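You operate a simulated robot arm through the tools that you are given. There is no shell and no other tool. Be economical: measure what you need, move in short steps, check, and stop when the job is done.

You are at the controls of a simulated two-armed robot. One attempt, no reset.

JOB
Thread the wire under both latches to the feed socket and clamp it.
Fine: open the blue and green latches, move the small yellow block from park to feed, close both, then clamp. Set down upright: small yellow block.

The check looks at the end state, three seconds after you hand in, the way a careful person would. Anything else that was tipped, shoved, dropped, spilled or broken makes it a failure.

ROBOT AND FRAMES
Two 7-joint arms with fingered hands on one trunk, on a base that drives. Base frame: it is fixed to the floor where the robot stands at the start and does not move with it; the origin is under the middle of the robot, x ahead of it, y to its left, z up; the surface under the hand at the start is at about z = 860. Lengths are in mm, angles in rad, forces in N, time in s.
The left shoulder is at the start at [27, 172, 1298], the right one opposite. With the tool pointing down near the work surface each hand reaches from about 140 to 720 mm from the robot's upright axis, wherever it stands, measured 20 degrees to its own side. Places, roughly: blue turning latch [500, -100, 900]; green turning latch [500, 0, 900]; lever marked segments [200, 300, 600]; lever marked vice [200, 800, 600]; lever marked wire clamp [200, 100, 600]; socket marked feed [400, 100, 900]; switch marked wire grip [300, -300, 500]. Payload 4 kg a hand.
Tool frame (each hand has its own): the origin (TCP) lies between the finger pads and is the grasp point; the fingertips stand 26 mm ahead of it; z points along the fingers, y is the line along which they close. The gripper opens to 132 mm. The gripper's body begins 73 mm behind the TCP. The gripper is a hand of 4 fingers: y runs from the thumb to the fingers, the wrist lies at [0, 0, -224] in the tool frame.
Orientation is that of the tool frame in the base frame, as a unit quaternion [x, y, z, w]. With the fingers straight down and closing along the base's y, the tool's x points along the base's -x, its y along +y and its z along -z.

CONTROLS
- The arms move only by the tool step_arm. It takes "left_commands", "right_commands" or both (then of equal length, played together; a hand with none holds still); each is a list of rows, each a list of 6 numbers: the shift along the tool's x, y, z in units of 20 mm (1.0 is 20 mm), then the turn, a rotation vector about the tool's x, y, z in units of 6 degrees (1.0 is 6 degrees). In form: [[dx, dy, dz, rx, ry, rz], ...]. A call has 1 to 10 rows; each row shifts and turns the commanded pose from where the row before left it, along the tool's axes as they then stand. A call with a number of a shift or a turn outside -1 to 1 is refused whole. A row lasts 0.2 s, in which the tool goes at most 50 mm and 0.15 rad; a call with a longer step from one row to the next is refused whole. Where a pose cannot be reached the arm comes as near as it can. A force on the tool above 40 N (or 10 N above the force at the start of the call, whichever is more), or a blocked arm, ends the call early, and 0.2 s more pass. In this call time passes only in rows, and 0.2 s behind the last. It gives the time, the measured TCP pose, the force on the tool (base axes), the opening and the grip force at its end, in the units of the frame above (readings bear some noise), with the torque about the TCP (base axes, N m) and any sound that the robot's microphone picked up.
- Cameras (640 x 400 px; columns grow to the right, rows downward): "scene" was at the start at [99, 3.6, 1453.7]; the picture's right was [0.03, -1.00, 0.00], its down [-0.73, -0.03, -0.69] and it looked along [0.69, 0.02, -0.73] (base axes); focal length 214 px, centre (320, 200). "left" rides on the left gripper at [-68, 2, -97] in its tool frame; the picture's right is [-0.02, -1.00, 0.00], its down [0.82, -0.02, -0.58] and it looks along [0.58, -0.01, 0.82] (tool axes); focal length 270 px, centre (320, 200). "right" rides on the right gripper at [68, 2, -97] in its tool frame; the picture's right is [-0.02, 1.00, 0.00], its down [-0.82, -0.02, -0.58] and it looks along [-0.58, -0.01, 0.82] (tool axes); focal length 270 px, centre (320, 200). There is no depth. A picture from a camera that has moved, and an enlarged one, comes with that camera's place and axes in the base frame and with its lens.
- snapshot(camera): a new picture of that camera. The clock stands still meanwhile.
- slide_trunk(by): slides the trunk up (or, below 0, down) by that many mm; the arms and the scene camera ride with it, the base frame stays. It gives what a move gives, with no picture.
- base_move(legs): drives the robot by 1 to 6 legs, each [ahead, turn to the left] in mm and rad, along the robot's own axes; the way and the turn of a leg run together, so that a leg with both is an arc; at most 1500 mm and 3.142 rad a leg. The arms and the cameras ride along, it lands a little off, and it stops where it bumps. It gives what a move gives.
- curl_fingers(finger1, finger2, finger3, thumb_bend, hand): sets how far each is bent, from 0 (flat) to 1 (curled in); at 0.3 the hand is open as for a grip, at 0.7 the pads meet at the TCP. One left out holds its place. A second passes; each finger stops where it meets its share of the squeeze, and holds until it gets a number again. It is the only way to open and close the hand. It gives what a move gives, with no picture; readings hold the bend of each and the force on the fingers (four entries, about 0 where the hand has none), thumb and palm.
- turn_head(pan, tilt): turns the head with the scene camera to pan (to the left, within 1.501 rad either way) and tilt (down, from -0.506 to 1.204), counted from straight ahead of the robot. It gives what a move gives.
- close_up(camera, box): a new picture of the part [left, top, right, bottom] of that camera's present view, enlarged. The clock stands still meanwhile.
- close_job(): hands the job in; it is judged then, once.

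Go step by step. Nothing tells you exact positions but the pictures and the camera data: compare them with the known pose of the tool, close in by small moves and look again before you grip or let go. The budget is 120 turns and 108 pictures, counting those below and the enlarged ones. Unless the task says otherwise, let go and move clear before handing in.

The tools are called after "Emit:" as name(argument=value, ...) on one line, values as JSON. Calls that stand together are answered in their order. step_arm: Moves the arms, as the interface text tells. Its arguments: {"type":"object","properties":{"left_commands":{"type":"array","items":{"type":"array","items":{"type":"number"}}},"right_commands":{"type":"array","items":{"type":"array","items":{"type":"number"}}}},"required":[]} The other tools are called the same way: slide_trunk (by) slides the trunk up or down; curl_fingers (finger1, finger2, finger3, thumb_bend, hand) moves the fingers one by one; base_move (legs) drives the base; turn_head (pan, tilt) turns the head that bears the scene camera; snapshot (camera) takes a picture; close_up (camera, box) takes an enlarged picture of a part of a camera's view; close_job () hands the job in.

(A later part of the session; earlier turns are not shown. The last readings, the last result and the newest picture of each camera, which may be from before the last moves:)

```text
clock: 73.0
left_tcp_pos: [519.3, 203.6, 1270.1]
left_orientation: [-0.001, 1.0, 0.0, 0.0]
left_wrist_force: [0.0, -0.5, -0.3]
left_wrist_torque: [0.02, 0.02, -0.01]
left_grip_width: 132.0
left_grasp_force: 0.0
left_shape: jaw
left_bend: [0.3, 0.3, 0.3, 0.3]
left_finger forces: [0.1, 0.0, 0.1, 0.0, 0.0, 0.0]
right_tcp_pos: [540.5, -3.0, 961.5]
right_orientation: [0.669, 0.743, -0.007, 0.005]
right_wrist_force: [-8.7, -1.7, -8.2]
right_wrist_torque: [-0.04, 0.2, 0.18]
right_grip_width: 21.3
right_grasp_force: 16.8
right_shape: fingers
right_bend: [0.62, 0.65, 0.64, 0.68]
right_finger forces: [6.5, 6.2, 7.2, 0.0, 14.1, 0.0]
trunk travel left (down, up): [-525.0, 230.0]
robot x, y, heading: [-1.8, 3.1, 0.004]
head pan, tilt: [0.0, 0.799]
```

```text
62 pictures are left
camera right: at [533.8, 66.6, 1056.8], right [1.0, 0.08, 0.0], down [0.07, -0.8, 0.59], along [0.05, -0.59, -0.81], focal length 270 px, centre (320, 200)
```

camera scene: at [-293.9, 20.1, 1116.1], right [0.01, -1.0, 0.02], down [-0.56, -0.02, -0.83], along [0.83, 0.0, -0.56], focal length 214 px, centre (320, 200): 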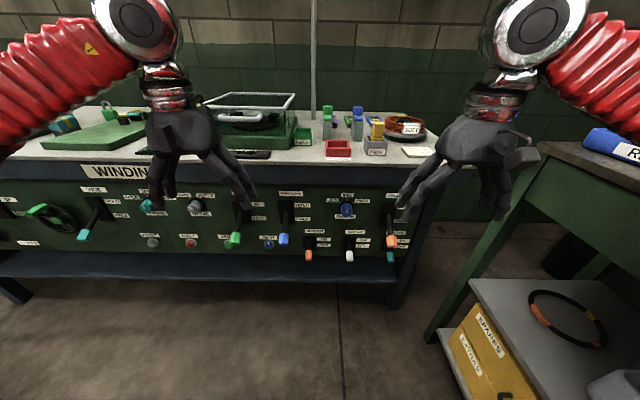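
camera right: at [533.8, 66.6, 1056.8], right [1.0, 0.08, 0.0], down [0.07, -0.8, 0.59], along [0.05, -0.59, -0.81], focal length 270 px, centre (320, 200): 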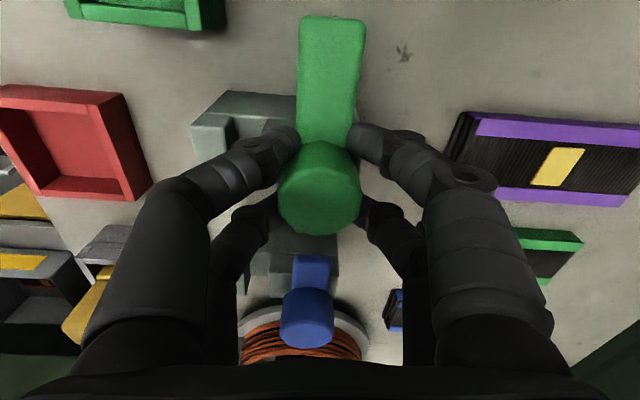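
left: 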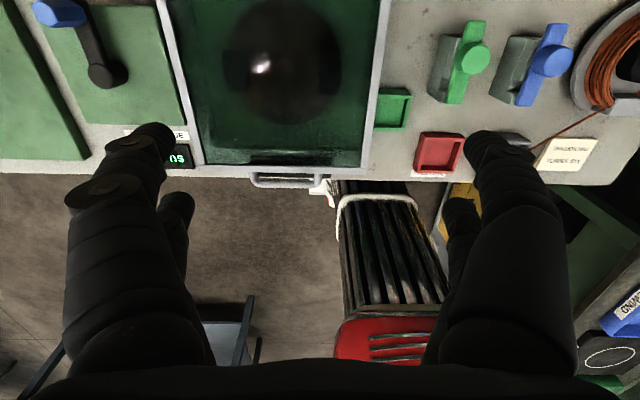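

Both latches are open. I'll release, rise, turn the hand back and go over the park socket to inspect the block.

Emit:
curl_fingers(hand="right", finger1=0.45, finger2=0.45, finger3=0.45, thumb_bend=0.45)

Emit:
step_arm(right_commands=[[0, 0, -1, 0, 0, 0], [0, 0, -1, 0, 0, 0], [0, 0, -1, 0, 0, 0], [0, 0, -1, 0, 0, 0], [0, 0, -1, 0, 0, 0], [0, 0, 0, 0, 0, -1], [0, 0, 0, 0, 0, -1], [0, 0, 0, 0, 0, -1], [0, 0, 0, 0, 0, -1], [0, 0, 0, 0, 0, -1]])

Emit:
step_arm(right_commands=[[0, 0, 0, 0, 0, -1], [0, 0, 0, 0, 0, -1], [0, 0, 0, 0, 0, -1], [0, 0, 0, 0, 0, -1], [0, 0, 0, 0, 0, -1], [0, 0, 0, 0, 0, -1], [0, 0, 0, 0, 0, -1], [0, 0, 0, 0, 0, -1], [0, 0, 0, 0, 0, -1]])

Emit:
step_arm(right_commands=[[0.9, -0.8, 0, 0, 0, 0], [0.9, -0.8, 0, 0, 0, 0], [0.9, -0.8, 0, 0, 0, 0], [0.9, -0.8, 0, 0, 0, 0], [0.9, -0.8, 0, 0, 0, 0], [0.9, -0.8, 0, 0, 0, 0], [0.9, -0.8, 0, 0, 0, 0], [0.9, -0.8, 0, 0, 0, 0], [0.9, -0.8, 0, 0, 0, 0], [0, -0.7, 0, 0, 0, 0]])

Emit:
snapshot(camera="right")

```text
clock: 74.0
left_tcp_pos: [519.0, 203.0, 1269.0]
left_orientation: [-0.001, 1.0, 0.0, 0.0]
left_wrist_force: [-1.4, 0.5, 0.6]
left_wrist_torque: [-0.03, 0.01, -0.04]
left_grip_width: 131.7
left_grasp_force: 0.1
left_shape: jaw
left_bend: [0.3, 0.3, 0.3, 0.3]
left_finger forces: [0.0, 0.1, 0.0, 0.0, 0.1, 0.1]
right_tcp_pos: [541.0, -3.9, 962.6]
right_orientation: [0.668, 0.744, -0.006, 0.006]
right_wrist_force: [0.0, 0.3, 0.5]
right_wrist_torque: [0.03, -0.01, 0.03]
right_grip_width: 82.5
right_grasp_force: 0.2
right_shape: fingers
right_bend: [0.45, 0.45, 0.45, 0.45]
right_finger forces: [0.0, 0.0, 0.0, 0.1, 0.1, 0.0]
trunk travel left (down, up): [-525.0, 230.0]
robot x, y, heading: [-1.9, 3.2, 0.004]
head pan, tilt: [0.0, 0.799]
```

```text
clock: 76.2
left_tcp_pos: [519.5, 203.5, 1268.7]
left_orientation: [0.0, 1.0, 0.0, -0.001]
left_wrist_force: [0.0, 0.1, -1.2]
left_wrist_torque: [-0.01, 0.02, -0.01]
left_grip_width: 131.6
left_grasp_force: 0.1
left_shape: jaw
left_bend: [0.3, 0.3, 0.3, 0.3]
left_finger forces: [0.1, 0.1, 0.1, 0.0, 0.1, 0.0]
right_tcp_pos: [539.3, -3.0, 1060.0]
right_orientation: [0.452, 0.892, -0.008, 0.004]
right_wrist_force: [0.1, -1.4, -0.1]
right_wrist_torque: [-0.03, -0.01, 0.0]
right_grip_width: 82.5
right_grasp_force: 0.0
right_shape: fingers
right_bend: [0.45, 0.45, 0.45, 0.45]
right_finger forces: [0.0, 0.0, 0.1, 0.1, 0.1, 0.0]
trunk travel left (down, up): [-525.0, 230.0]
robot x, y, heading: [-1.1, 0.3, 0.003]
head pan, tilt: [0.0, 0.799]
```

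```text
clock: 78.2
left_tcp_pos: [519.8, 202.7, 1268.9]
left_orientation: [-0.001, 1.0, 0.001, -0.001]
left_wrist_force: [-0.5, -0.3, -0.3]
left_wrist_torque: [-0.02, -0.01, 0.0]
left_grip_width: 131.9
left_grasp_force: 0.1
left_shape: jaw
left_bend: [0.3, 0.3, 0.3, 0.3]
left_finger forces: [0.0, 0.0, 0.1, 0.0, 0.0, 0.0]
right_tcp_pos: [541.5, -3.1, 1060.1]
right_orientation: [-0.002, 1.0, -0.01, -0.001]
right_wrist_force: [-0.3, 0.5, -0.6]
right_wrist_torque: [-0.01, 0.0, -0.02]
right_grip_width: 82.2
right_grasp_force: 0.0
right_shape: fingers
right_bend: [0.45, 0.45, 0.45, 0.45]
right_finger forces: [0.1, 0.0, 0.1, 0.0, 0.0, 0.0]
trunk travel left (down, up): [-525.0, 230.0]
robot x, y, heading: [-4.0, 2.1, 0.007]
head pan, tilt: [0.0, 0.799]
```

```text
clock: 80.4
left_tcp_pos: [520.9, 203.3, 1268.7]
left_orientation: [-0.001, 1.0, 0.0, -0.001]
left_wrist_force: [-1.2, -0.9, 0.5]
left_wrist_torque: [0.02, -0.02, -0.01]
left_grip_width: 132.0
left_grasp_force: 0.0
left_shape: jaw
left_bend: [0.3, 0.3, 0.3, 0.3]
left_finger forces: [0.0, 0.1, 0.0, 0.0, 0.1, 0.0]
right_tcp_pos: [379.8, -162.8, 1062.7]
right_orientation: [-0.001, 1.0, -0.009, 0.0]
right_wrist_force: [-0.8, -0.2, -0.2]
right_wrist_torque: [0.0, 0.0, 0.0]
right_grip_width: 82.4
right_grasp_force: 0.1
right_shape: fingers
right_bend: [0.45, 0.45, 0.45, 0.45]
right_finger forces: [0.0, 0.0, 0.1, 0.0, 0.0, 0.0]
trunk travel left (down, up): [-525.0, 230.0]
robot x, y, heading: [-3.3, 2.0, 0.005]
head pan, tilt: [0.0, 0.799]
```

```text
61 pictures are left
camera right: at [310.7, -158.1, 1159.5], right [0.02, 1.0, -0.02], down [0.82, -0.01, 0.58], along [0.58, -0.03, -0.82], focal length 270 px, centre (320, 200)
```

right: 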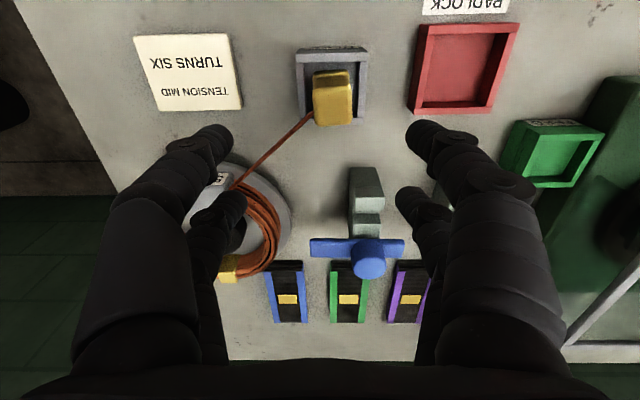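

Emit:
close_up(camera="right", box=[270, 30, 390, 150])

Emit:
close_up(camera="scene", box=[280, 200, 440, 310])

```text
3.33 times, centred on (330, 90) of right
camera zoom: at [310.7, -158.1, 1159.5], right [0.02, 1.0, -0.02], down [0.82, -0.01, 0.58], along [0.58, -0.03, -0.82], focal length 901 px, centre (287, 567)
```

zoom: 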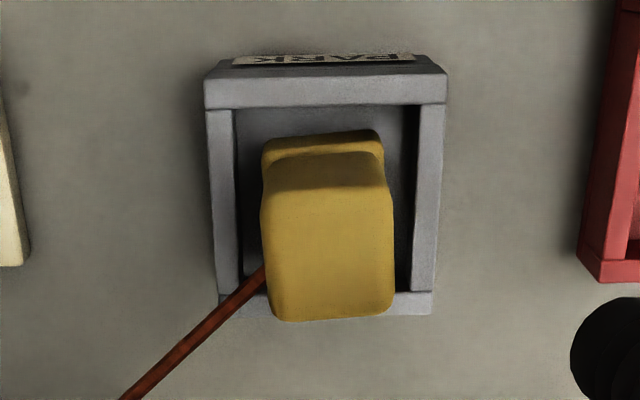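

```text
3.64 times, centred on (360, 255) of scene
camera zoom: at [97.7, 1.3, 1454.7], right [0.0, -1.0, 0.0], down [-0.72, 0.0, -0.7], along [0.7, 0.0, -0.72], focal length 780 px, centre (174, 0)
```

zoom: 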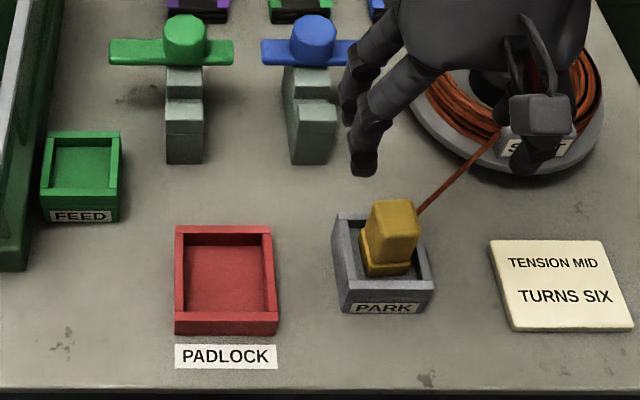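

The block is about 30 mm square with its top at roughly z 950, centred near (370, -154), and the wire leaves at its back -y corner. I'll grip with only the rear finger pair to stay off the wire, so first I need to see which digits those are.

Emit:
curl_fingers(hand="right", finger1=0.6, finger2=0.35, finger3=0.6, thumb_bend=0.35)

Emit:
step_arm(right_commands=[[0.8, 0.4, 0, 0, 0, 0], [0.85, 0, 0, 0, 0, 0]])

Emit:
snapshot(camera="right")

```text
clock: 81.4
left_tcp_pos: [520.1, 203.8, 1269.7]
left_orientation: [0.0, 1.0, 0.0, 0.0]
left_wrist_force: [-0.5, 0.5, 0.2]
left_wrist_torque: [-0.01, -0.06, -0.03]
left_grip_width: 131.7
left_grasp_force: 0.0
left_shape: jaw
left_bend: [0.3, 0.3, 0.3, 0.3]
left_finger forces: [0.0, 0.0, 0.0, 0.0, 0.0, 0.0]
right_tcp_pos: [379.7, -162.5, 1062.8]
right_orientation: [-0.001, 1.0, -0.009, 0.001]
right_wrist_force: [0.2, 0.1, -0.3]
right_wrist_torque: [0.02, 0.01, 0.02]
right_grip_width: 74.7
right_grasp_force: 0.1
right_shape: fingers
right_bend: [0.6, 0.35, 0.6, 0.35]
right_finger forces: [0.1, 0.1, 0.0, 0.0, 0.0, 0.0]
trunk travel left (down, up): [-525.0, 230.0]
robot x, y, heading: [-1.7, -0.1, 0.002]
head pan, tilt: [0.0, 0.799]
```

```text
clock: 82.0
left_tcp_pos: [518.3, 202.3, 1268.6]
left_orientation: [-0.002, 1.0, 0.0, 0.0]
left_wrist_force: [-0.2, -0.1, -0.5]
left_wrist_torque: [0.04, 0.0, -0.03]
left_grip_width: 131.9
left_grasp_force: 0.1
left_shape: jaw
left_bend: [0.3, 0.3, 0.3, 0.3]
left_finger forces: [0.0, 0.0, 0.0, 0.1, 0.1, 0.0]
right_tcp_pos: [346.0, -154.0, 1063.1]
right_orientation: [-0.002, 1.0, -0.009, 0.0]
right_wrist_force: [-0.5, 0.2, 0.0]
right_wrist_torque: [0.01, -0.02, 0.0]
right_grip_width: 74.7
right_grasp_force: 0.0
right_shape: fingers
right_bend: [0.6, 0.35, 0.6, 0.35]
right_finger forces: [0.0, 0.0, 0.0, 0.0, 0.0, 0.0]
trunk travel left (down, up): [-525.0, 230.0]
robot x, y, heading: [-2.2, 3.6, 0.006]
head pan, tilt: [0.0, 0.799]
```

```text
58 pictures are left
camera right: at [276.0, -149.9, 1159.6], right [0.02, 1.0, -0.02], down [0.82, -0.01, 0.58], along [0.58, -0.03, -0.82], focal length 270 px, centre (320, 200)
```

right: 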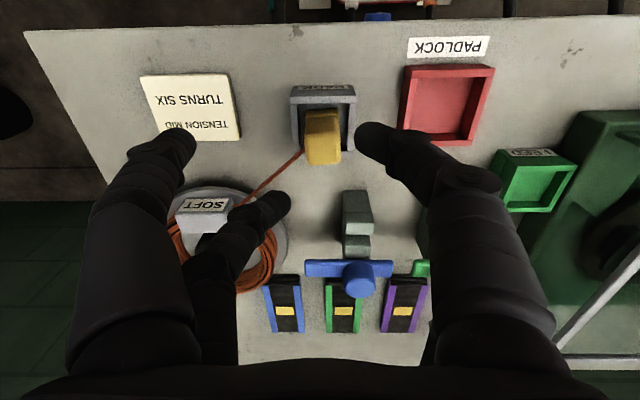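

Rear pair is finger2 (+y) and finger3 (-y). I'll open the others, shape these two and descend part way.

Emit:
curl_fingers(hand="right", finger1=0.3, finger2=0.5, finger3=0.5, thumb_bend=0.3)

Emit:
step_arm(right_commands=[[0, 0, 1, 0, 0, 0], [0, 0, 1, 0, 0, 0], [0, 0, 1, 0, 0, 0], [0, 0, 1, 0, 0, 0]])

Emit:
snapshot(camera="right")

Emit:
close_up(camera="scene", box=[310, 190, 430, 280])

```text
clock: 83.0
left_tcp_pos: [519.5, 204.5, 1268.5]
left_orientation: [-0.001, 1.0, -0.001, 0.0]
left_wrist_force: [0.5, 0.0, 0.2]
left_wrist_torque: [-0.01, -0.01, 0.0]
left_grip_width: 132.1
left_grasp_force: 0.1
left_shape: jaw
left_bend: [0.3, 0.3, 0.3, 0.3]
left_finger forces: [0.1, 0.1, 0.0, 0.0, 0.1, 0.0]
right_tcp_pos: [345.2, -152.8, 1064.1]
right_orientation: [-0.001, 1.0, -0.009, 0.0]
right_wrist_force: [0.1, -0.5, 0.4]
right_wrist_torque: [0.01, 0.0, 0.01]
right_grip_width: 132.3
right_grasp_force: 0.2
right_shape: fingers
right_bend: [0.3, 0.5, 0.5, 0.3]
right_finger forces: [0.0, 0.0, 0.0, 0.1, 0.0, 0.1]
trunk travel left (down, up): [-525.0, 230.0]
robot x, y, heading: [-3.1, 4.0, 0.006]
head pan, tilt: [0.0, 0.799]
```

```text
clock: 84.0
left_tcp_pos: [519.0, 203.3, 1269.7]
left_orientation: [-0.001, 1.0, 0.0, 0.0]
left_wrist_force: [-0.5, 0.9, 0.4]
left_wrist_torque: [0.0, -0.04, 0.04]
left_grip_width: 131.8
left_grasp_force: 0.2
left_shape: jaw
left_bend: [0.3, 0.3, 0.3, 0.3]
left_finger forces: [0.0, 0.1, 0.0, 0.0, 0.0, 0.0]
right_tcp_pos: [344.7, -154.4, 984.5]
right_orientation: [-0.001, 1.0, -0.009, 0.001]
right_wrist_force: [0.0, -0.8, 0.9]
right_wrist_torque: [0.02, 0.04, 0.01]
right_grip_width: 132.5
right_grasp_force: 0.0
right_shape: fingers
right_bend: [0.3, 0.5, 0.5, 0.3]
right_finger forces: [0.1, 0.0, 0.1, 0.1, 0.1, 0.0]
trunk travel left (down, up): [-525.0, 230.0]
robot x, y, heading: [-3.3, 0.9, 0.003]
head pan, tilt: [0.0, 0.799]
```

```text
57 pictures are left
camera right: at [276.4, -150.6, 1080.4], right [0.02, 1.0, -0.02], down [0.82, -0.01, 0.58], along [0.58, -0.03, -0.82], focal length 270 px, centre (320, 200)
```

right: 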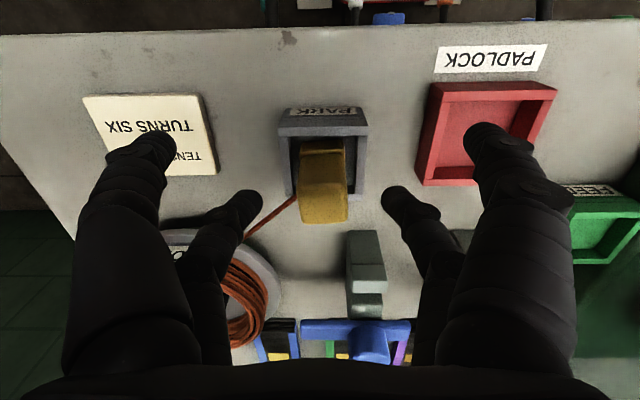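

```text
4.44 times, centred on (370, 235) of scene
camera zoom: at [97.5, 1.5, 1454.7], right [0.0, -1.0, 0.0], down [-0.72, 0.0, -0.7], along [0.7, 0.0, -0.72], focal length 953 px, centre (98, 44)
```

zoom: 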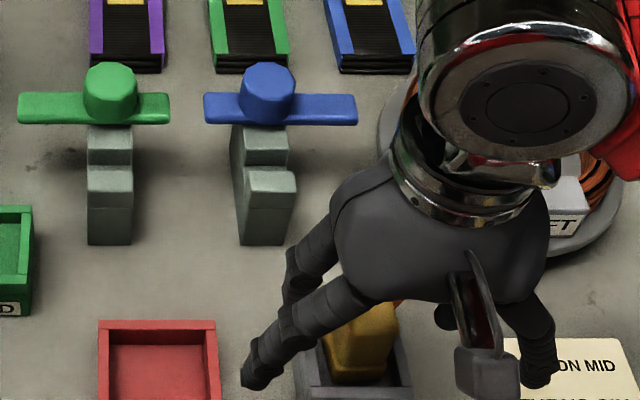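

Block top is nearer z 941, with x spanning 359–390. I'll go down to TCP z 935 and close the rear pair.

Emit:
step_arm(right_commands=[[-0.15, 0, 0.85, 0, 0, 0], [0, 0, 0.85, 0, 0, 0], [0, 0, 0.8, 0, 0, 0]])

Emit:
snapshot(camera="right")

```text
clock: 84.8
left_tcp_pos: [519.5, 203.1, 1268.4]
left_orientation: [-0.001, 1.0, 0.0, 0.0]
left_wrist_force: [-0.2, 0.9, 0.9]
left_wrist_torque: [0.02, 0.01, 0.01]
left_grip_width: 131.8
left_grasp_force: 0.1
left_shape: jaw
left_bend: [0.3, 0.3, 0.3, 0.3]
left_finger forces: [0.0, 0.0, 0.0, 0.0, 0.0, 0.1]
right_tcp_pos: [348.6, -154.8, 934.6]
right_orientation: [-0.001, 1.0, -0.009, 0.0]
right_wrist_force: [-0.1, 0.1, 0.0]
right_wrist_torque: [-0.01, -0.02, 0.03]
right_grip_width: 132.3
right_grasp_force: 0.0
right_shape: fingers
right_bend: [0.3, 0.5, 0.5, 0.3]
right_finger forces: [0.0, 0.0, 0.0, 0.0, 0.1, 0.1]
trunk travel left (down, up): [-525.0, 230.0]
robot x, y, heading: [-1.4, 1.2, 0.005]
head pan, tilt: [0.0, 0.799]
```

```text
55 pictures are left
camera right: at [279.7, -150.4, 1031.0], right [0.02, 1.0, -0.02], down [0.82, -0.01, 0.58], along [0.58, -0.03, -0.82], focal length 270 px, centre (320, 200)
```

right: 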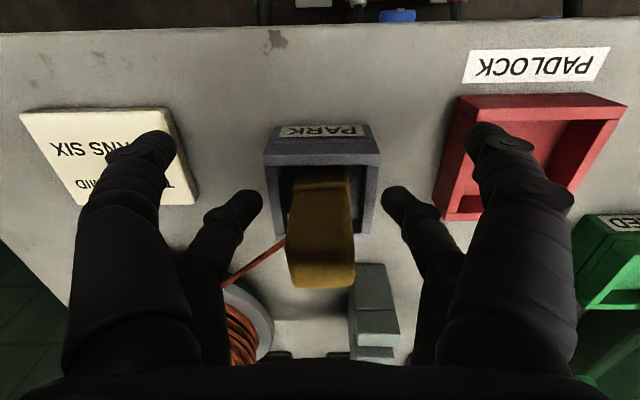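

Alignment is good and the wire passes behind finger3. I'll close the rear pair on the block.

Emit:
curl_fingers(hand="right", finger2=0.75, finger3=0.75)

Emit:
snapshot(camera="right")

```text
clock: 85.8
left_tcp_pos: [520.4, 202.7, 1269.1]
left_orientation: [-0.001, 1.0, 0.0, 0.001]
left_wrist_force: [-0.6, 0.3, 0.9]
left_wrist_torque: [0.01, 0.0, 0.01]
left_grip_width: 131.5
left_grasp_force: 0.0
left_shape: jaw
left_bend: [0.3, 0.3, 0.3, 0.3]
left_finger forces: [0.0, 0.1, 0.0, 0.0, 0.0, 0.1]
right_tcp_pos: [348.7, -154.0, 934.4]
right_orientation: [-0.001, 1.0, -0.009, -0.001]
right_wrist_force: [1.1, 1.6, 1.2]
right_wrist_torque: [0.22, -0.08, -0.01]
right_grip_width: 132.6
right_grasp_force: 11.2
right_shape: fingers
right_bend: [0.3, 0.57, 0.57, 0.3]
right_finger forces: [0.1, 15.3, 7.2, 0.0, 0.0, 0.0]
trunk travel left (down, up): [-525.0, 230.0]
robot x, y, heading: [-2.6, 2.0, 0.0]
head pan, tilt: [0.0, 0.799]
```

```text
54 pictures are left
camera right: at [279.7, -150.1, 1031.3], right [0.02, 1.0, -0.02], down [0.82, -0.01, 0.58], along [0.58, -0.03, -0.82], focal length 270 px, centre (320, 200)
```

right: 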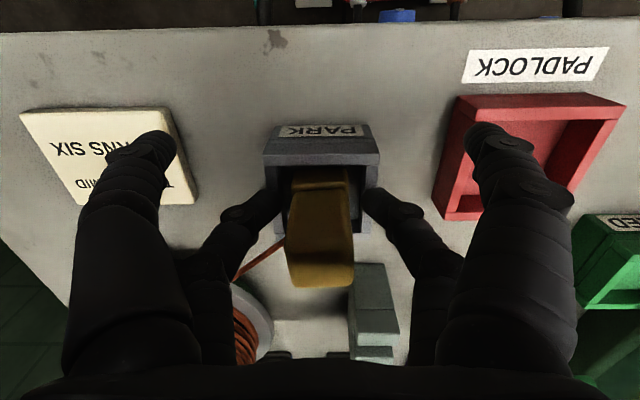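

The fingers have contact at roughly 42 mm. I'll lift a little and check that the block comes along.

Emit:
step_arm(right_commands=[[0, 0, -0.5, 0, 0, 0], [0, 0, -0.5, 0, 0, 0]])

Emit:
snapshot(camera="right")

```text
clock: 86.4
left_tcp_pos: [519.2, 202.4, 1268.7]
left_orientation: [-0.001, 1.0, 0.0, 0.0]
left_wrist_force: [-0.2, -0.5, -0.1]
left_wrist_torque: [0.03, 0.03, 0.0]
left_grip_width: 131.6
left_grasp_force: 0.0
left_shape: jaw
left_bend: [0.3, 0.3, 0.3, 0.3]
left_finger forces: [0.1, 0.0, 0.1, 0.1, 0.0, 0.0]
right_tcp_pos: [348.0, -154.8, 953.7]
right_orientation: [-0.001, 1.0, -0.009, -0.001]
right_wrist_force: [-0.7, 0.7, -0.4]
right_wrist_torque: [0.05, 0.01, 0.0]
right_grip_width: 132.6
right_grasp_force: 4.8
right_shape: fingers
right_bend: [0.3, 0.61, 0.63, 0.3]
right_finger forces: [0.0, 4.4, 4.6, 0.0, 0.0, 0.0]
trunk travel left (down, up): [-525.0, 230.0]
robot x, y, heading: [-2.3, 0.9, 0.006]
head pan, tilt: [0.0, 0.799]
```

```text
53 pictures are left
camera right: at [279.0, -150.1, 1050.9], right [0.02, 1.0, -0.02], down [0.82, -0.01, 0.58], along [0.58, -0.03, -0.82], focal length 270 px, centre (320, 200)
```

right: 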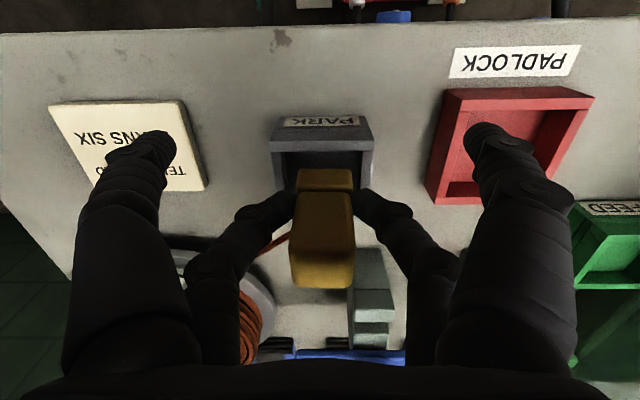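

The block is rising with the hand, but the grip is light. I'll tighten, then lift higher and look again.

Emit:
curl_fingers(hand="right", finger2=0.95, finger3=0.95)

Emit:
step_arm(right_commands=[[0, 0, -0.7, 0, 0, 0], [0, 0, -0.7, 0, 0, 0], [0, 0, -0.7, 0, 0, 0]])

Emit:
snapshot(camera="right")

Emit:
close_up(camera="scene", box=[280, 180, 440, 300])

```text
clock: 87.4
left_tcp_pos: [520.1, 204.8, 1268.0]
left_orientation: [-0.001, 1.0, 0.0, -0.001]
left_wrist_force: [-0.3, 0.1, 0.4]
left_wrist_torque: [-0.02, 0.01, -0.02]
left_grip_width: 132.0
left_grasp_force: 0.0
left_shape: jaw
left_bend: [0.3, 0.3, 0.3, 0.3]
left_finger forces: [0.0, 0.0, 0.0, 0.1, 0.1, 0.0]
right_tcp_pos: [347.5, -154.2, 954.5]
right_orientation: [-0.001, 1.0, -0.009, 0.0]
right_wrist_force: [0.1, 0.2, -0.5]
right_wrist_torque: [0.01, 0.01, 0.02]
right_grip_width: 132.3
right_grasp_force: 8.2
right_shape: fingers
right_bend: [0.3, 0.61, 0.65, 0.3]
right_finger forces: [0.1, 8.3, 8.3, 0.0, 0.0, 0.0]
trunk travel left (down, up): [-525.0, 230.0]
robot x, y, heading: [0.9, 0.0, 0.004]
head pan, tilt: [0.0, 0.799]
```

```text
clock: 88.2
left_tcp_pos: [520.3, 204.3, 1267.8]
left_orientation: [-0.001, 1.0, 0.0, 0.0]
left_wrist_force: [-0.6, 0.0, 0.6]
left_wrist_torque: [-0.02, 0.0, 0.05]
left_grip_width: 131.9
left_grasp_force: 0.1
left_shape: jaw
left_bend: [0.3, 0.3, 0.3, 0.3]
left_finger forces: [0.0, 0.0, 0.0, 0.1, 0.0, 0.0]
right_tcp_pos: [347.3, -153.3, 996.9]
right_orientation: [0.0, 1.0, -0.01, 0.0]
right_wrist_force: [0.0, -0.5, -1.1]
right_wrist_torque: [-0.02, 0.03, 0.04]
right_grip_width: 132.5
right_grasp_force: 8.2
right_shape: fingers
right_bend: [0.3, 0.61, 0.65, 0.3]
right_finger forces: [0.0, 8.3, 8.4, 0.0, 0.1, 0.1]
trunk travel left (down, up): [-525.0, 230.0]
robot x, y, heading: [-1.6, 2.5, 0.001]
head pan, tilt: [0.0, 0.799]
```

```text
52 pictures are left
camera right: at [278.4, -150.1, 1093.2], right [0.02, 1.0, -0.02], down [0.82, -0.01, 0.58], along [0.58, -0.03, -0.82], focal length 270 px, centre (320, 200)
```

right: 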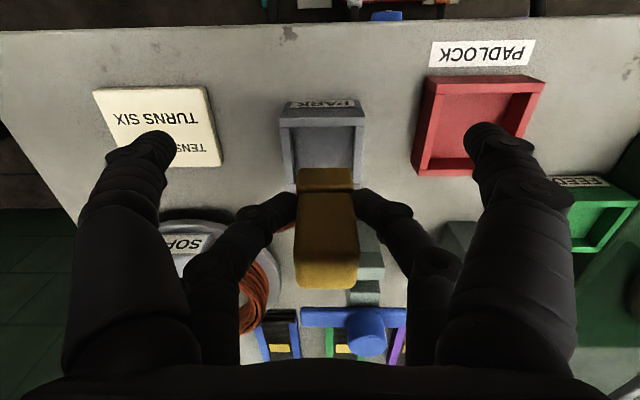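

```text
3.33 times, centred on (360, 240) of scene
camera zoom: at [97.5, 1.7, 1454.7], right [0.0, -1.0, 0.0], down [-0.72, 0.0, -0.7], along [0.7, 0.0, -0.72], focal length 715 px, centre (187, 67)
```

zoom: 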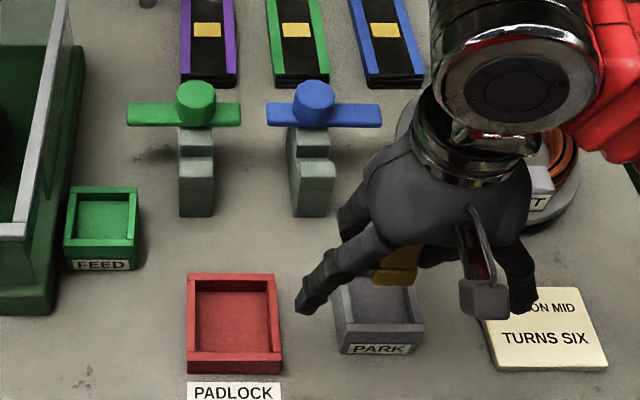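

The block is lifted and upright. Before carrying it, I'll check from the left hand camera where the wire attaches, and look at the feed socket.

Emit:
close_up(camera="left", box=[460, 100, 620, 220])

Emit:
close_up(camera="left", box=[320, 0, 500, 190])

```text
3.33 times, centred on (540, 160) of left
camera zoom: at [587.9, 206.1, 1366.0], right [0.03, -1.0, 0.0], down [-0.82, -0.02, 0.58], along [-0.58, -0.02, -0.82], focal length 901 px, centre (-413, 333)
```

zoom: 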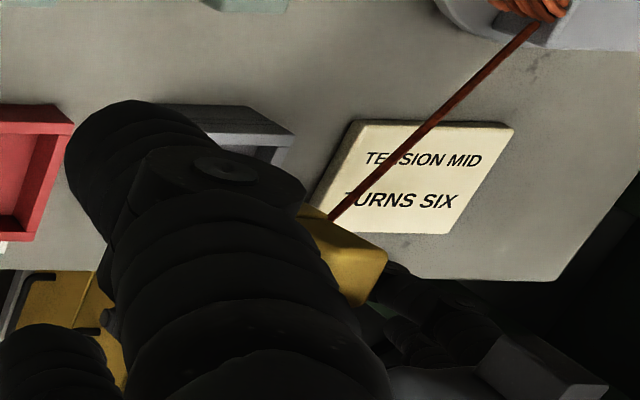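

```text
2.11 times, centred on (410, 95) of left
camera zoom: at [587.9, 206.1, 1366.0], right [0.03, -1.0, 0.0], down [-0.82, -0.02, 0.58], along [-0.58, -0.02, -0.82], focal length 569 px, centre (130, 421)
```

zoom: 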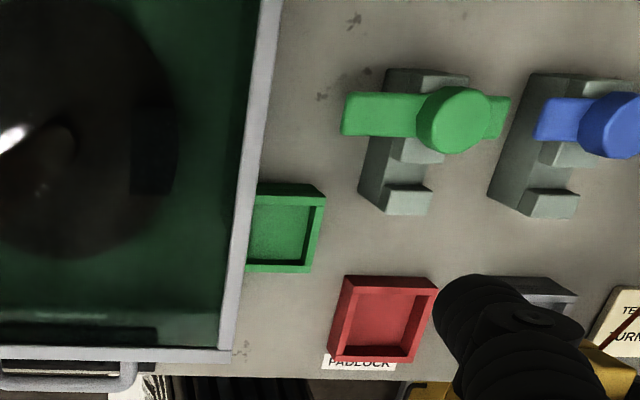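

The wire runs straight from the block to the coil. The feed socket centre is about (451, 78) with its rim near z 900, right next to the tray wall (y about 120, z 980). I need the block's exact place in the hand, so I'll zoom in.

Emit:
close_up(camera="right", box=[270, 140, 390, 310])

```text
2.35 times, centred on (330, 225) of right
camera zoom: at [278.4, -150.1, 1093.2], right [0.02, 1.0, -0.02], down [0.82, -0.01, 0.58], along [0.58, -0.03, -0.82], focal length 636 px, centre (296, 141)
```

zoom: 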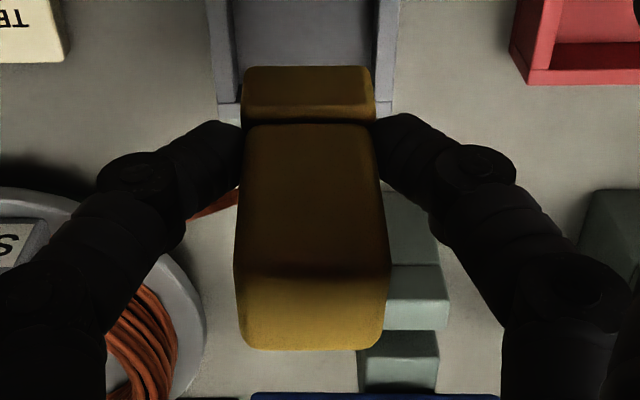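

The block sits about 28 mm ahead of the TCP, with its bottom about 50 mm below it. To clear the tray I'll yaw the hand -90° so the block leads towards +y, with the front digits half curled.

Emit:
curl_fingers(hand="right", finger1=0.5, thumb_bend=0.5)

Emit:
step_arm(right_commands=[[0, 0, -0.8, 0, 0, 0], [-0.5, 0, 0, 0, 0, -1], [-0.5, 0, 0, 0, 0, -1], [-0.5, 0, 0, 0, 0, -1], [-0.5, 0, 0, 0, 0, -1], [-0.5, 0, 0, 0, 0, -1], [-0.5, 0, 0, 0, 0, -1], [0, 0, 0, 0, 0, -1]])

Emit:
step_arm(right_commands=[[0, 0, 0, 0, 0, -1], [0, 0, 0, 0, 0, -1], [0, 0, 0, 0, 0, -1], [0, 0, 0, 0, 0, -1], [0, 0, 0, 0, 0, -1], [0, 0, 0, 0, 0, -1], [0, 0, 0, 0, 0, -1], [0, 0, 0, 0, 0, -1]])

Emit:
snapshot(camera="right")

Emit:
close_up(camera="scene", box=[270, 140, 450, 300])

```text
clock: 89.2
left_tcp_pos: [519.4, 204.0, 1270.0]
left_orientation: [-0.001, 1.0, 0.0, 0.0]
left_wrist_force: [0.9, -0.3, 0.0]
left_wrist_torque: [0.0, 0.03, -0.02]
left_grip_width: 132.0
left_grasp_force: 0.1
left_shape: jaw
left_bend: [0.3, 0.3, 0.3, 0.3]
left_finger forces: [0.0, 0.0, 0.1, 0.1, 0.0, 0.0]
right_tcp_pos: [346.3, -154.6, 995.4]
right_orientation: [-0.001, 1.0, -0.009, 0.0]
right_wrist_force: [0.5, -0.5, -0.8]
right_wrist_torque: [-0.02, 0.03, 0.04]
right_grip_width: 66.7
right_grasp_force: 8.5
right_shape: fingers
right_bend: [0.5, 0.61, 0.65, 0.5]
right_finger forces: [0.1, 8.3, 8.4, 0.1, 0.1, 0.0]
trunk travel left (down, up): [-525.0, 230.0]
robot x, y, heading: [-4.9, 6.1, 0.004]
head pan, tilt: [0.0, 0.799]
```

```text
clock: 91.0
left_tcp_pos: [520.3, 202.5, 1268.5]
left_orientation: [0.0, 1.0, 0.0, -0.001]
left_wrist_force: [-0.7, 0.5, 0.0]
left_wrist_torque: [-0.01, 0.02, 0.0]
left_grip_width: 131.8
left_grasp_force: 0.0
left_shape: jaw
left_bend: [0.3, 0.3, 0.3, 0.3]
left_finger forces: [0.0, 0.0, 0.0, 0.0, 0.0, 0.0]
right_tcp_pos: [406.1, -138.9, 1011.1]
right_orientation: [-0.36, 0.933, -0.008, -0.003]
right_wrist_force: [0.0, 1.0, -0.7]
right_wrist_torque: [0.0, 0.0, 0.01]
right_grip_width: 66.4
right_grasp_force: 8.8
right_shape: fingers
right_bend: [0.5, 0.61, 0.65, 0.5]
right_finger forces: [0.0, 8.4, 8.5, 0.0, 0.1, 0.0]
trunk travel left (down, up): [-525.0, 230.0]
robot x, y, heading: [-2.7, 3.3, 0.0]
head pan, tilt: [0.0, 0.799]
```

```text
clock: 92.8
left_tcp_pos: [520.0, 203.4, 1268.6]
left_orientation: [-0.001, 1.0, -0.001, -0.002]
left_wrist_force: [0.0, 0.8, 0.5]
left_wrist_torque: [0.0, 0.01, 0.03]
left_grip_width: 131.9
left_grasp_force: 0.0
left_shape: jaw
left_bend: [0.3, 0.3, 0.3, 0.3]
left_finger forces: [0.0, 0.1, 0.1, 0.0, 0.1, 0.1]
right_tcp_pos: [405.3, -138.2, 1011.5]
right_orientation: [0.708, -0.706, 0.006, 0.007]
right_wrist_force: [-0.3, -0.6, -0.8]
right_wrist_torque: [-0.04, 0.04, 0.02]
right_grip_width: 66.5
right_grasp_force: 8.0
right_shape: fingers
right_bend: [0.5, 0.61, 0.65, 0.5]
right_finger forces: [0.0, 8.4, 8.4, 0.0, 0.0, 0.1]
trunk travel left (down, up): [-525.0, 230.0]
robot x, y, heading: [0.1, 4.6, 0.001]
head pan, tilt: [0.0, 0.799]
```

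```text
47 pictures are left
camera right: at [403.5, -203.9, 1109.6], right [-1.0, 0.02, 0.0], down [0.02, 0.83, 0.56], along [0.01, 0.56, -0.83], focal length 270 px, centre (320, 200)
```

right: 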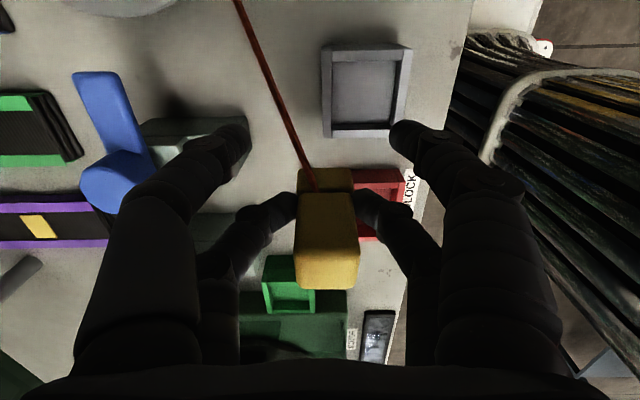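

```text
2.50 times, centred on (360, 220) of scene
camera zoom: at [97.6, 1.6, 1454.7], right [0.0, -1.0, 0.0], down [-0.72, 0.0, -0.7], along [0.7, 0.0, -0.72], focal length 536 px, centre (220, 150)
```

zoom: 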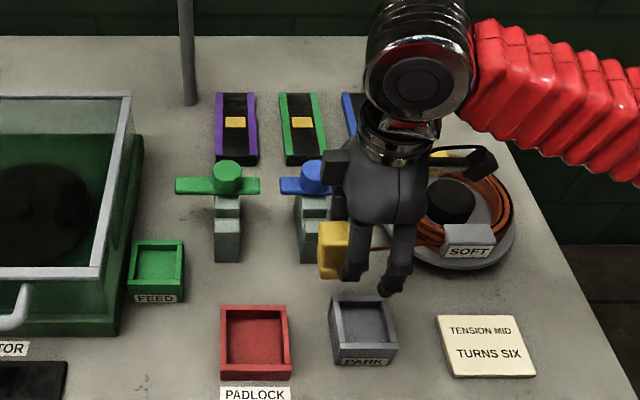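

The wire meets the block low at its centre, and the block hangs upright. I'll carry it over the slot line to beyond the green latch, at about (500, 45).

Emit:
step_arm(right_commands=[[-0.86, -0.54, 0, 0, 0, 0], [-0.86, -0.54, 0, 0, 0, 0], [-0.86, -0.54, 0, 0, 0, 0], [-0.86, -0.54, 0, 0, 0, 0], [-0.86, -0.54, 0, 0, 0, 0], [-0.86, -0.54, 0, 0, 0, 0], [-0.86, -0.54, 0, 0, 0, 0], [-0.86, -0.54, 0, 0, 0, 0], [-0.86, -0.54, 0, 0, 0, 0]])

Emit:
snapshot(camera="right")

Emit:
close_up(camera="scene", box=[250, 140, 430, 300])

```text
clock: 94.8
left_tcp_pos: [519.9, 203.7, 1268.5]
left_orientation: [0.0, 1.0, 0.0, -0.001]
left_wrist_force: [0.0, 0.5, -0.6]
left_wrist_torque: [0.0, 0.01, -0.02]
left_grip_width: 132.0
left_grasp_force: 0.0
left_shape: jaw
left_bend: [0.3, 0.3, 0.3, 0.3]
left_finger forces: [0.0, 0.0, 0.0, 0.0, 0.1, 0.0]
right_tcp_pos: [502.6, 18.3, 1008.8]
right_orientation: [0.707, -0.707, 0.007, 0.007]
right_wrist_force: [0.2, -0.4, -1.2]
right_wrist_torque: [-0.01, 0.0, 0.02]
right_grip_width: 66.5
right_grasp_force: 8.1
right_shape: fingers
right_bend: [0.5, 0.61, 0.65, 0.5]
right_finger forces: [0.1, 8.4, 8.4, 0.1, 0.1, 0.0]
trunk travel left (down, up): [-525.0, 230.0]
robot x, y, heading: [-3.0, 3.2, 0.0]
head pan, tilt: [0.0, 0.799]
```

```text
45 pictures are left
camera right: at [500.8, -47.6, 1106.9], right [-1.0, 0.02, 0.0], down [0.02, 0.83, 0.56], along [0.01, 0.56, -0.83], focal length 270 px, centre (320, 200)
```

right: 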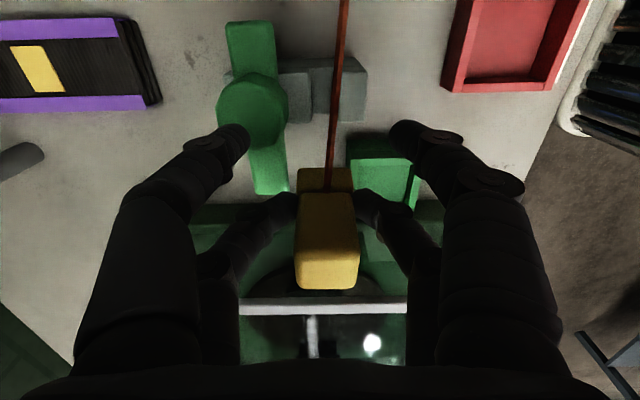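

```text
2.50 times, centred on (340, 220) of scene
camera zoom: at [98.0, 2.4, 1454.6], right [0.0, -1.0, 0.0], down [-0.72, 0.0, -0.7], along [0.7, 0.0, -0.72], focal length 536 px, centre (270, 150)
```

zoom: 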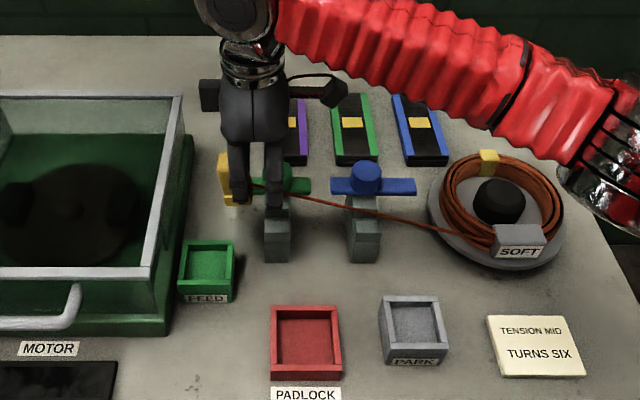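

The wire stays straight to the coil and crosses the post area. Now I'll move over the feed socket at height.

Emit:
step_arm(right_commands=[[-0.53, 0.8, 0, 0, 0, 0], [-0.53, 0.8, 0, 0, 0, 0], [-0.53, 0.78, 0, 0, 0, 0], [0, 0, 0.5, 0, 0, 0], [0, 0, 0.5, 0, 0, 0]])

Emit:
snapshot(camera="right")

Emit:
close_up(camera="right", box=[250, 140, 410, 320])

Emit:
close_up(camera="scene", box=[260, 180, 360, 270])

```text
clock: 96.0
left_tcp_pos: [520.3, 203.9, 1268.8]
left_orientation: [-0.001, 1.0, -0.001, -0.001]
left_wrist_force: [-0.5, 0.3, -0.3]
left_wrist_torque: [0.0, 0.02, 0.01]
left_grip_width: 132.0
left_grasp_force: 0.1
left_shape: jaw
left_bend: [0.3, 0.3, 0.3, 0.3]
left_finger forces: [0.2, 0.0, 0.0, 0.0, 0.0, 0.1]
right_tcp_pos: [454.6, 49.0, 989.4]
right_orientation: [0.708, -0.706, 0.006, 0.007]
right_wrist_force: [-0.1, -0.9, -0.6]
right_wrist_torque: [-0.05, -0.03, -0.01]
right_grip_width: 66.3
right_grasp_force: 8.2
right_shape: fingers
right_bend: [0.5, 0.61, 0.65, 0.5]
right_finger forces: [0.0, 8.4, 8.4, 0.0, 0.0, 0.0]
trunk travel left (down, up): [-525.0, 230.0]
robot x, y, heading: [-2.1, 2.8, 0.004]
head pan, tilt: [0.0, 0.799]
```

```text
43 pictures are left
camera right: at [452.3, -17.2, 1086.2], right [-1.0, 0.02, 0.0], down [0.02, 0.83, 0.56], along [0.01, 0.56, -0.83], focal length 270 px, centre (320, 200)
```

right: 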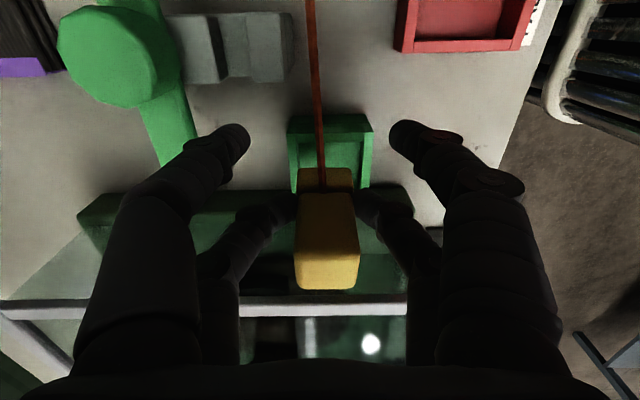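

```text
2.22 times, centred on (330, 230) of right
camera zoom: at [452.3, -17.2, 1086.2], right [-1.0, 0.02, 0.0], down [0.02, 0.83, 0.56], along [0.01, 0.56, -0.83], focal length 601 px, centre (298, 133)
```

zoom: 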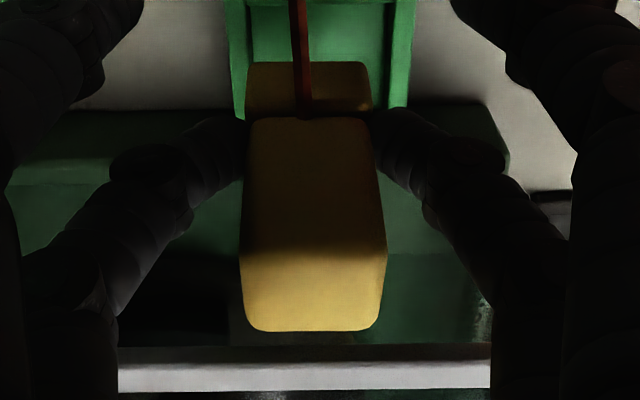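

```text
4.44 times, centred on (310, 225) of scene
camera zoom: at [97.7, 1.8, 1454.6], right [0.0, -1.0, 0.0], down [-0.72, 0.0, -0.7], along [0.7, 0.0, -0.72], focal length 953 px, centre (364, 89)
```

zoom: 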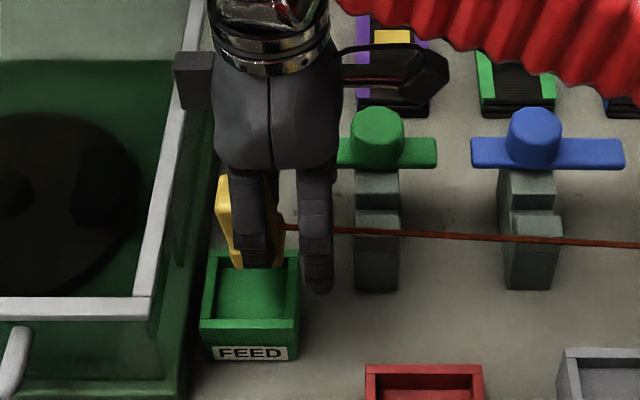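

Block and feed line up to within about 4 mm, with the feed slightly towards -x. I'll nudge -3 mm in x, lower to just above the rim and look again.

Emit:
step_arm(right_commands=[[-0.05, 0.15, 0.5, 0, 0, 0], [0, 0, 0.5, 0, 0, 0], [0, 0, 0.4, 0, 0, 0]])

Emit:
close_up(camera="right", box=[240, 90, 420, 220])

Emit:
close_up(camera="scene", box=[270, 200, 350, 270])

```text
clock: 96.8
left_tcp_pos: [518.6, 205.0, 1267.9]
left_orientation: [-0.001, 1.0, 0.0, -0.001]
left_wrist_force: [1.0, -0.2, 0.5]
left_wrist_torque: [-0.01, 0.04, 0.0]
left_grip_width: 131.9
left_grasp_force: 0.0
left_shape: jaw
left_bend: [0.3, 0.3, 0.3, 0.3]
left_finger forces: [0.0, 0.0, 0.0, 0.1, 0.1, 0.0]
right_tcp_pos: [450.2, 48.6, 960.9]
right_orientation: [0.708, -0.706, 0.006, 0.005]
right_wrist_force: [-0.3, -0.2, -0.8]
right_wrist_torque: [-0.03, -0.02, 0.01]
right_grip_width: 66.3
right_grasp_force: 8.2
right_shape: fingers
right_bend: [0.5, 0.61, 0.65, 0.5]
right_finger forces: [0.0, 8.4, 8.4, 0.0, 0.1, 0.0]
trunk travel left (down, up): [-525.0, 230.0]
robot x, y, heading: [1.0, 2.3, 0.002]
head pan, tilt: [0.0, 0.799]
```

```text
3.08 times, centred on (330, 155) of right
camera zoom: at [448.9, -16.9, 1058.4], right [-1.0, 0.02, 0.0], down [0.02, 0.83, 0.56], along [0.01, 0.56, -0.83], focal length 832 px, centre (289, 338)
```

zoom: 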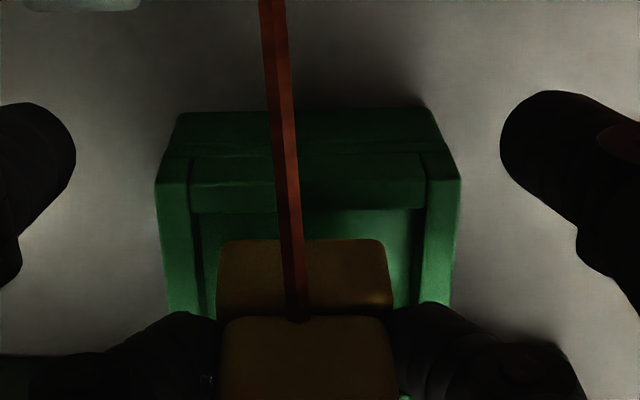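

```text
5.71 times, centred on (310, 235) of scene
camera zoom: at [97.7, 1.7, 1454.6], right [0.0, -1.0, 0.0], down [-0.72, 0.0, -0.7], along [0.7, 0.0, -0.72], focal length 1226 px, centre (377, 0)
```

zoom: 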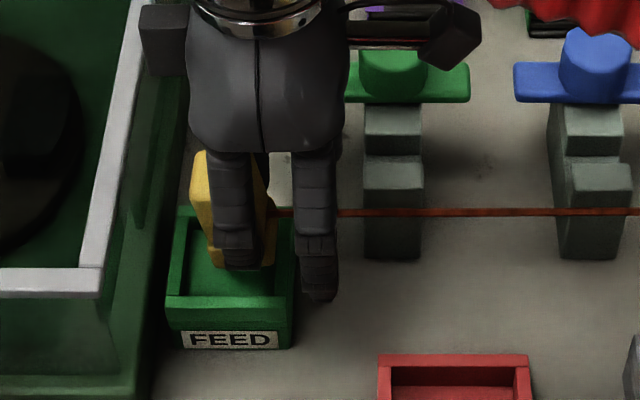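

Everything fits within the socket walls. I'll shift +2.5 mm in y and lower gently to the floor.

Emit:
step_arm(right_commands=[[-0.12, 0, 0.3, 0, 0, 0], [0, 0, 0.3, 0, 0, 0], [0, 0, 0.3, 0, 0, 0], [0, 0, 0.2, 0, 0, 0]])

Emit:
close_up(camera="right", box=[240, 90, 420, 220])

```text
clock: 97.8
left_tcp_pos: [518.9, 203.5, 1267.8]
left_orientation: [-0.002, 1.0, -0.001, 0.0]
left_wrist_force: [-0.3, -0.3, -0.6]
left_wrist_torque: [0.01, 0.02, 0.01]
left_grip_width: 131.8
left_grasp_force: 0.0
left_shape: jaw
left_bend: [0.3, 0.3, 0.3, 0.3]
left_finger forces: [0.0, 0.0, 0.0, 0.0, 0.0, 0.0]
right_tcp_pos: [452.2, 51.5, 938.4]
right_orientation: [0.709, -0.706, 0.007, 0.006]
right_wrist_force: [-0.4, 0.2, -0.6]
right_wrist_torque: [-0.02, 0.02, 0.0]
right_grip_width: 66.6
right_grasp_force: 8.7
right_shape: fingers
right_bend: [0.5, 0.61, 0.65, 0.5]
right_finger forces: [0.0, 8.5, 8.5, 0.0, 0.0, 0.0]
trunk travel left (down, up): [-525.0, 230.0]
robot x, y, heading: [-4.3, 3.3, 0.002]
head pan, tilt: [0.0, 0.799]
```

```text
3.08 times, centred on (330, 155) of right
camera zoom: at [449.3, -15.3, 1036.4], right [-1.0, 0.02, 0.0], down [0.02, 0.83, 0.56], along [0.01, 0.56, -0.83], focal length 832 px, centre (289, 338)
```

zoom: 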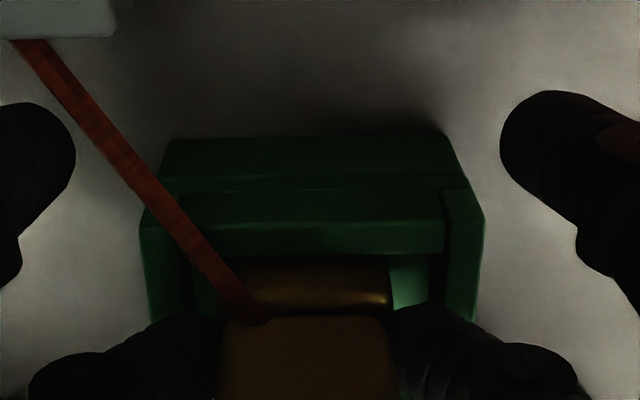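

The wire has now routed itself through the latch slots, and the block base is inside the feed socket. I'll lower until contact.

Emit:
step_arm(right_commands=[[0, 0, 0.2, 0, 0, 0], [0, 0, 0.15, 0, 0, 0]])

Emit:
close_up(camera="scene", box=[260, 190, 430, 290])

```text
clock: 98.4
left_tcp_pos: [519.1, 203.5, 1269.5]
left_orientation: [-0.001, 1.0, 0.0, 0.0]
left_wrist_force: [-1.0, -0.1, -0.1]
left_wrist_torque: [-0.01, -0.03, 0.0]
left_grip_width: 131.9
left_grasp_force: 0.0
left_shape: jaw
left_bend: [0.3, 0.3, 0.3, 0.3]
left_finger forces: [0.0, 0.0, 0.1, 0.0, 0.0, 0.0]
right_tcp_pos: [451.9, 50.5, 932.9]
right_orientation: [0.708, -0.707, 0.006, 0.005]
right_wrist_force: [-0.3, -3.0, 20.8]
right_wrist_torque: [0.27, 0.16, 0.0]
right_grip_width: 66.3
right_grasp_force: 14.2
right_shape: fingers
right_bend: [0.5, 0.64, 0.68, 0.5]
right_finger forces: [0.0, 15.2, 13.1, 0.1, 0.0, 0.0]
trunk travel left (down, up): [-525.0, 230.0]
robot x, y, heading: [-5.8, 4.2, 0.003]
head pan, tilt: [0.0, 0.799]
```

```text
3.76 times, centred on (345, 240) of scene
camera zoom: at [96.0, 1.1, 1455.0], right [0.0, -1.0, 0.0], down [-0.72, 0.0, -0.7], along [0.7, 0.0, -0.72], focal length 807 px, centre (226, 49)
```

zoom: 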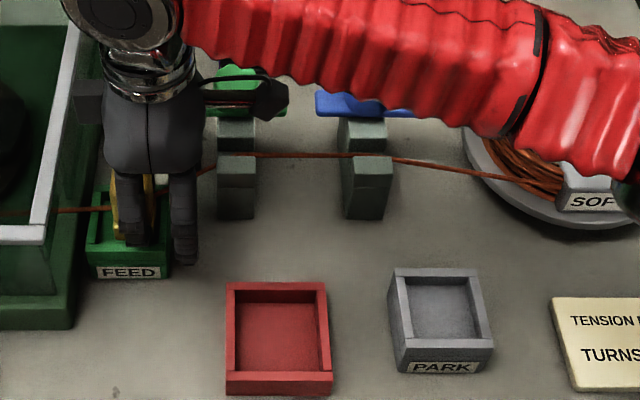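

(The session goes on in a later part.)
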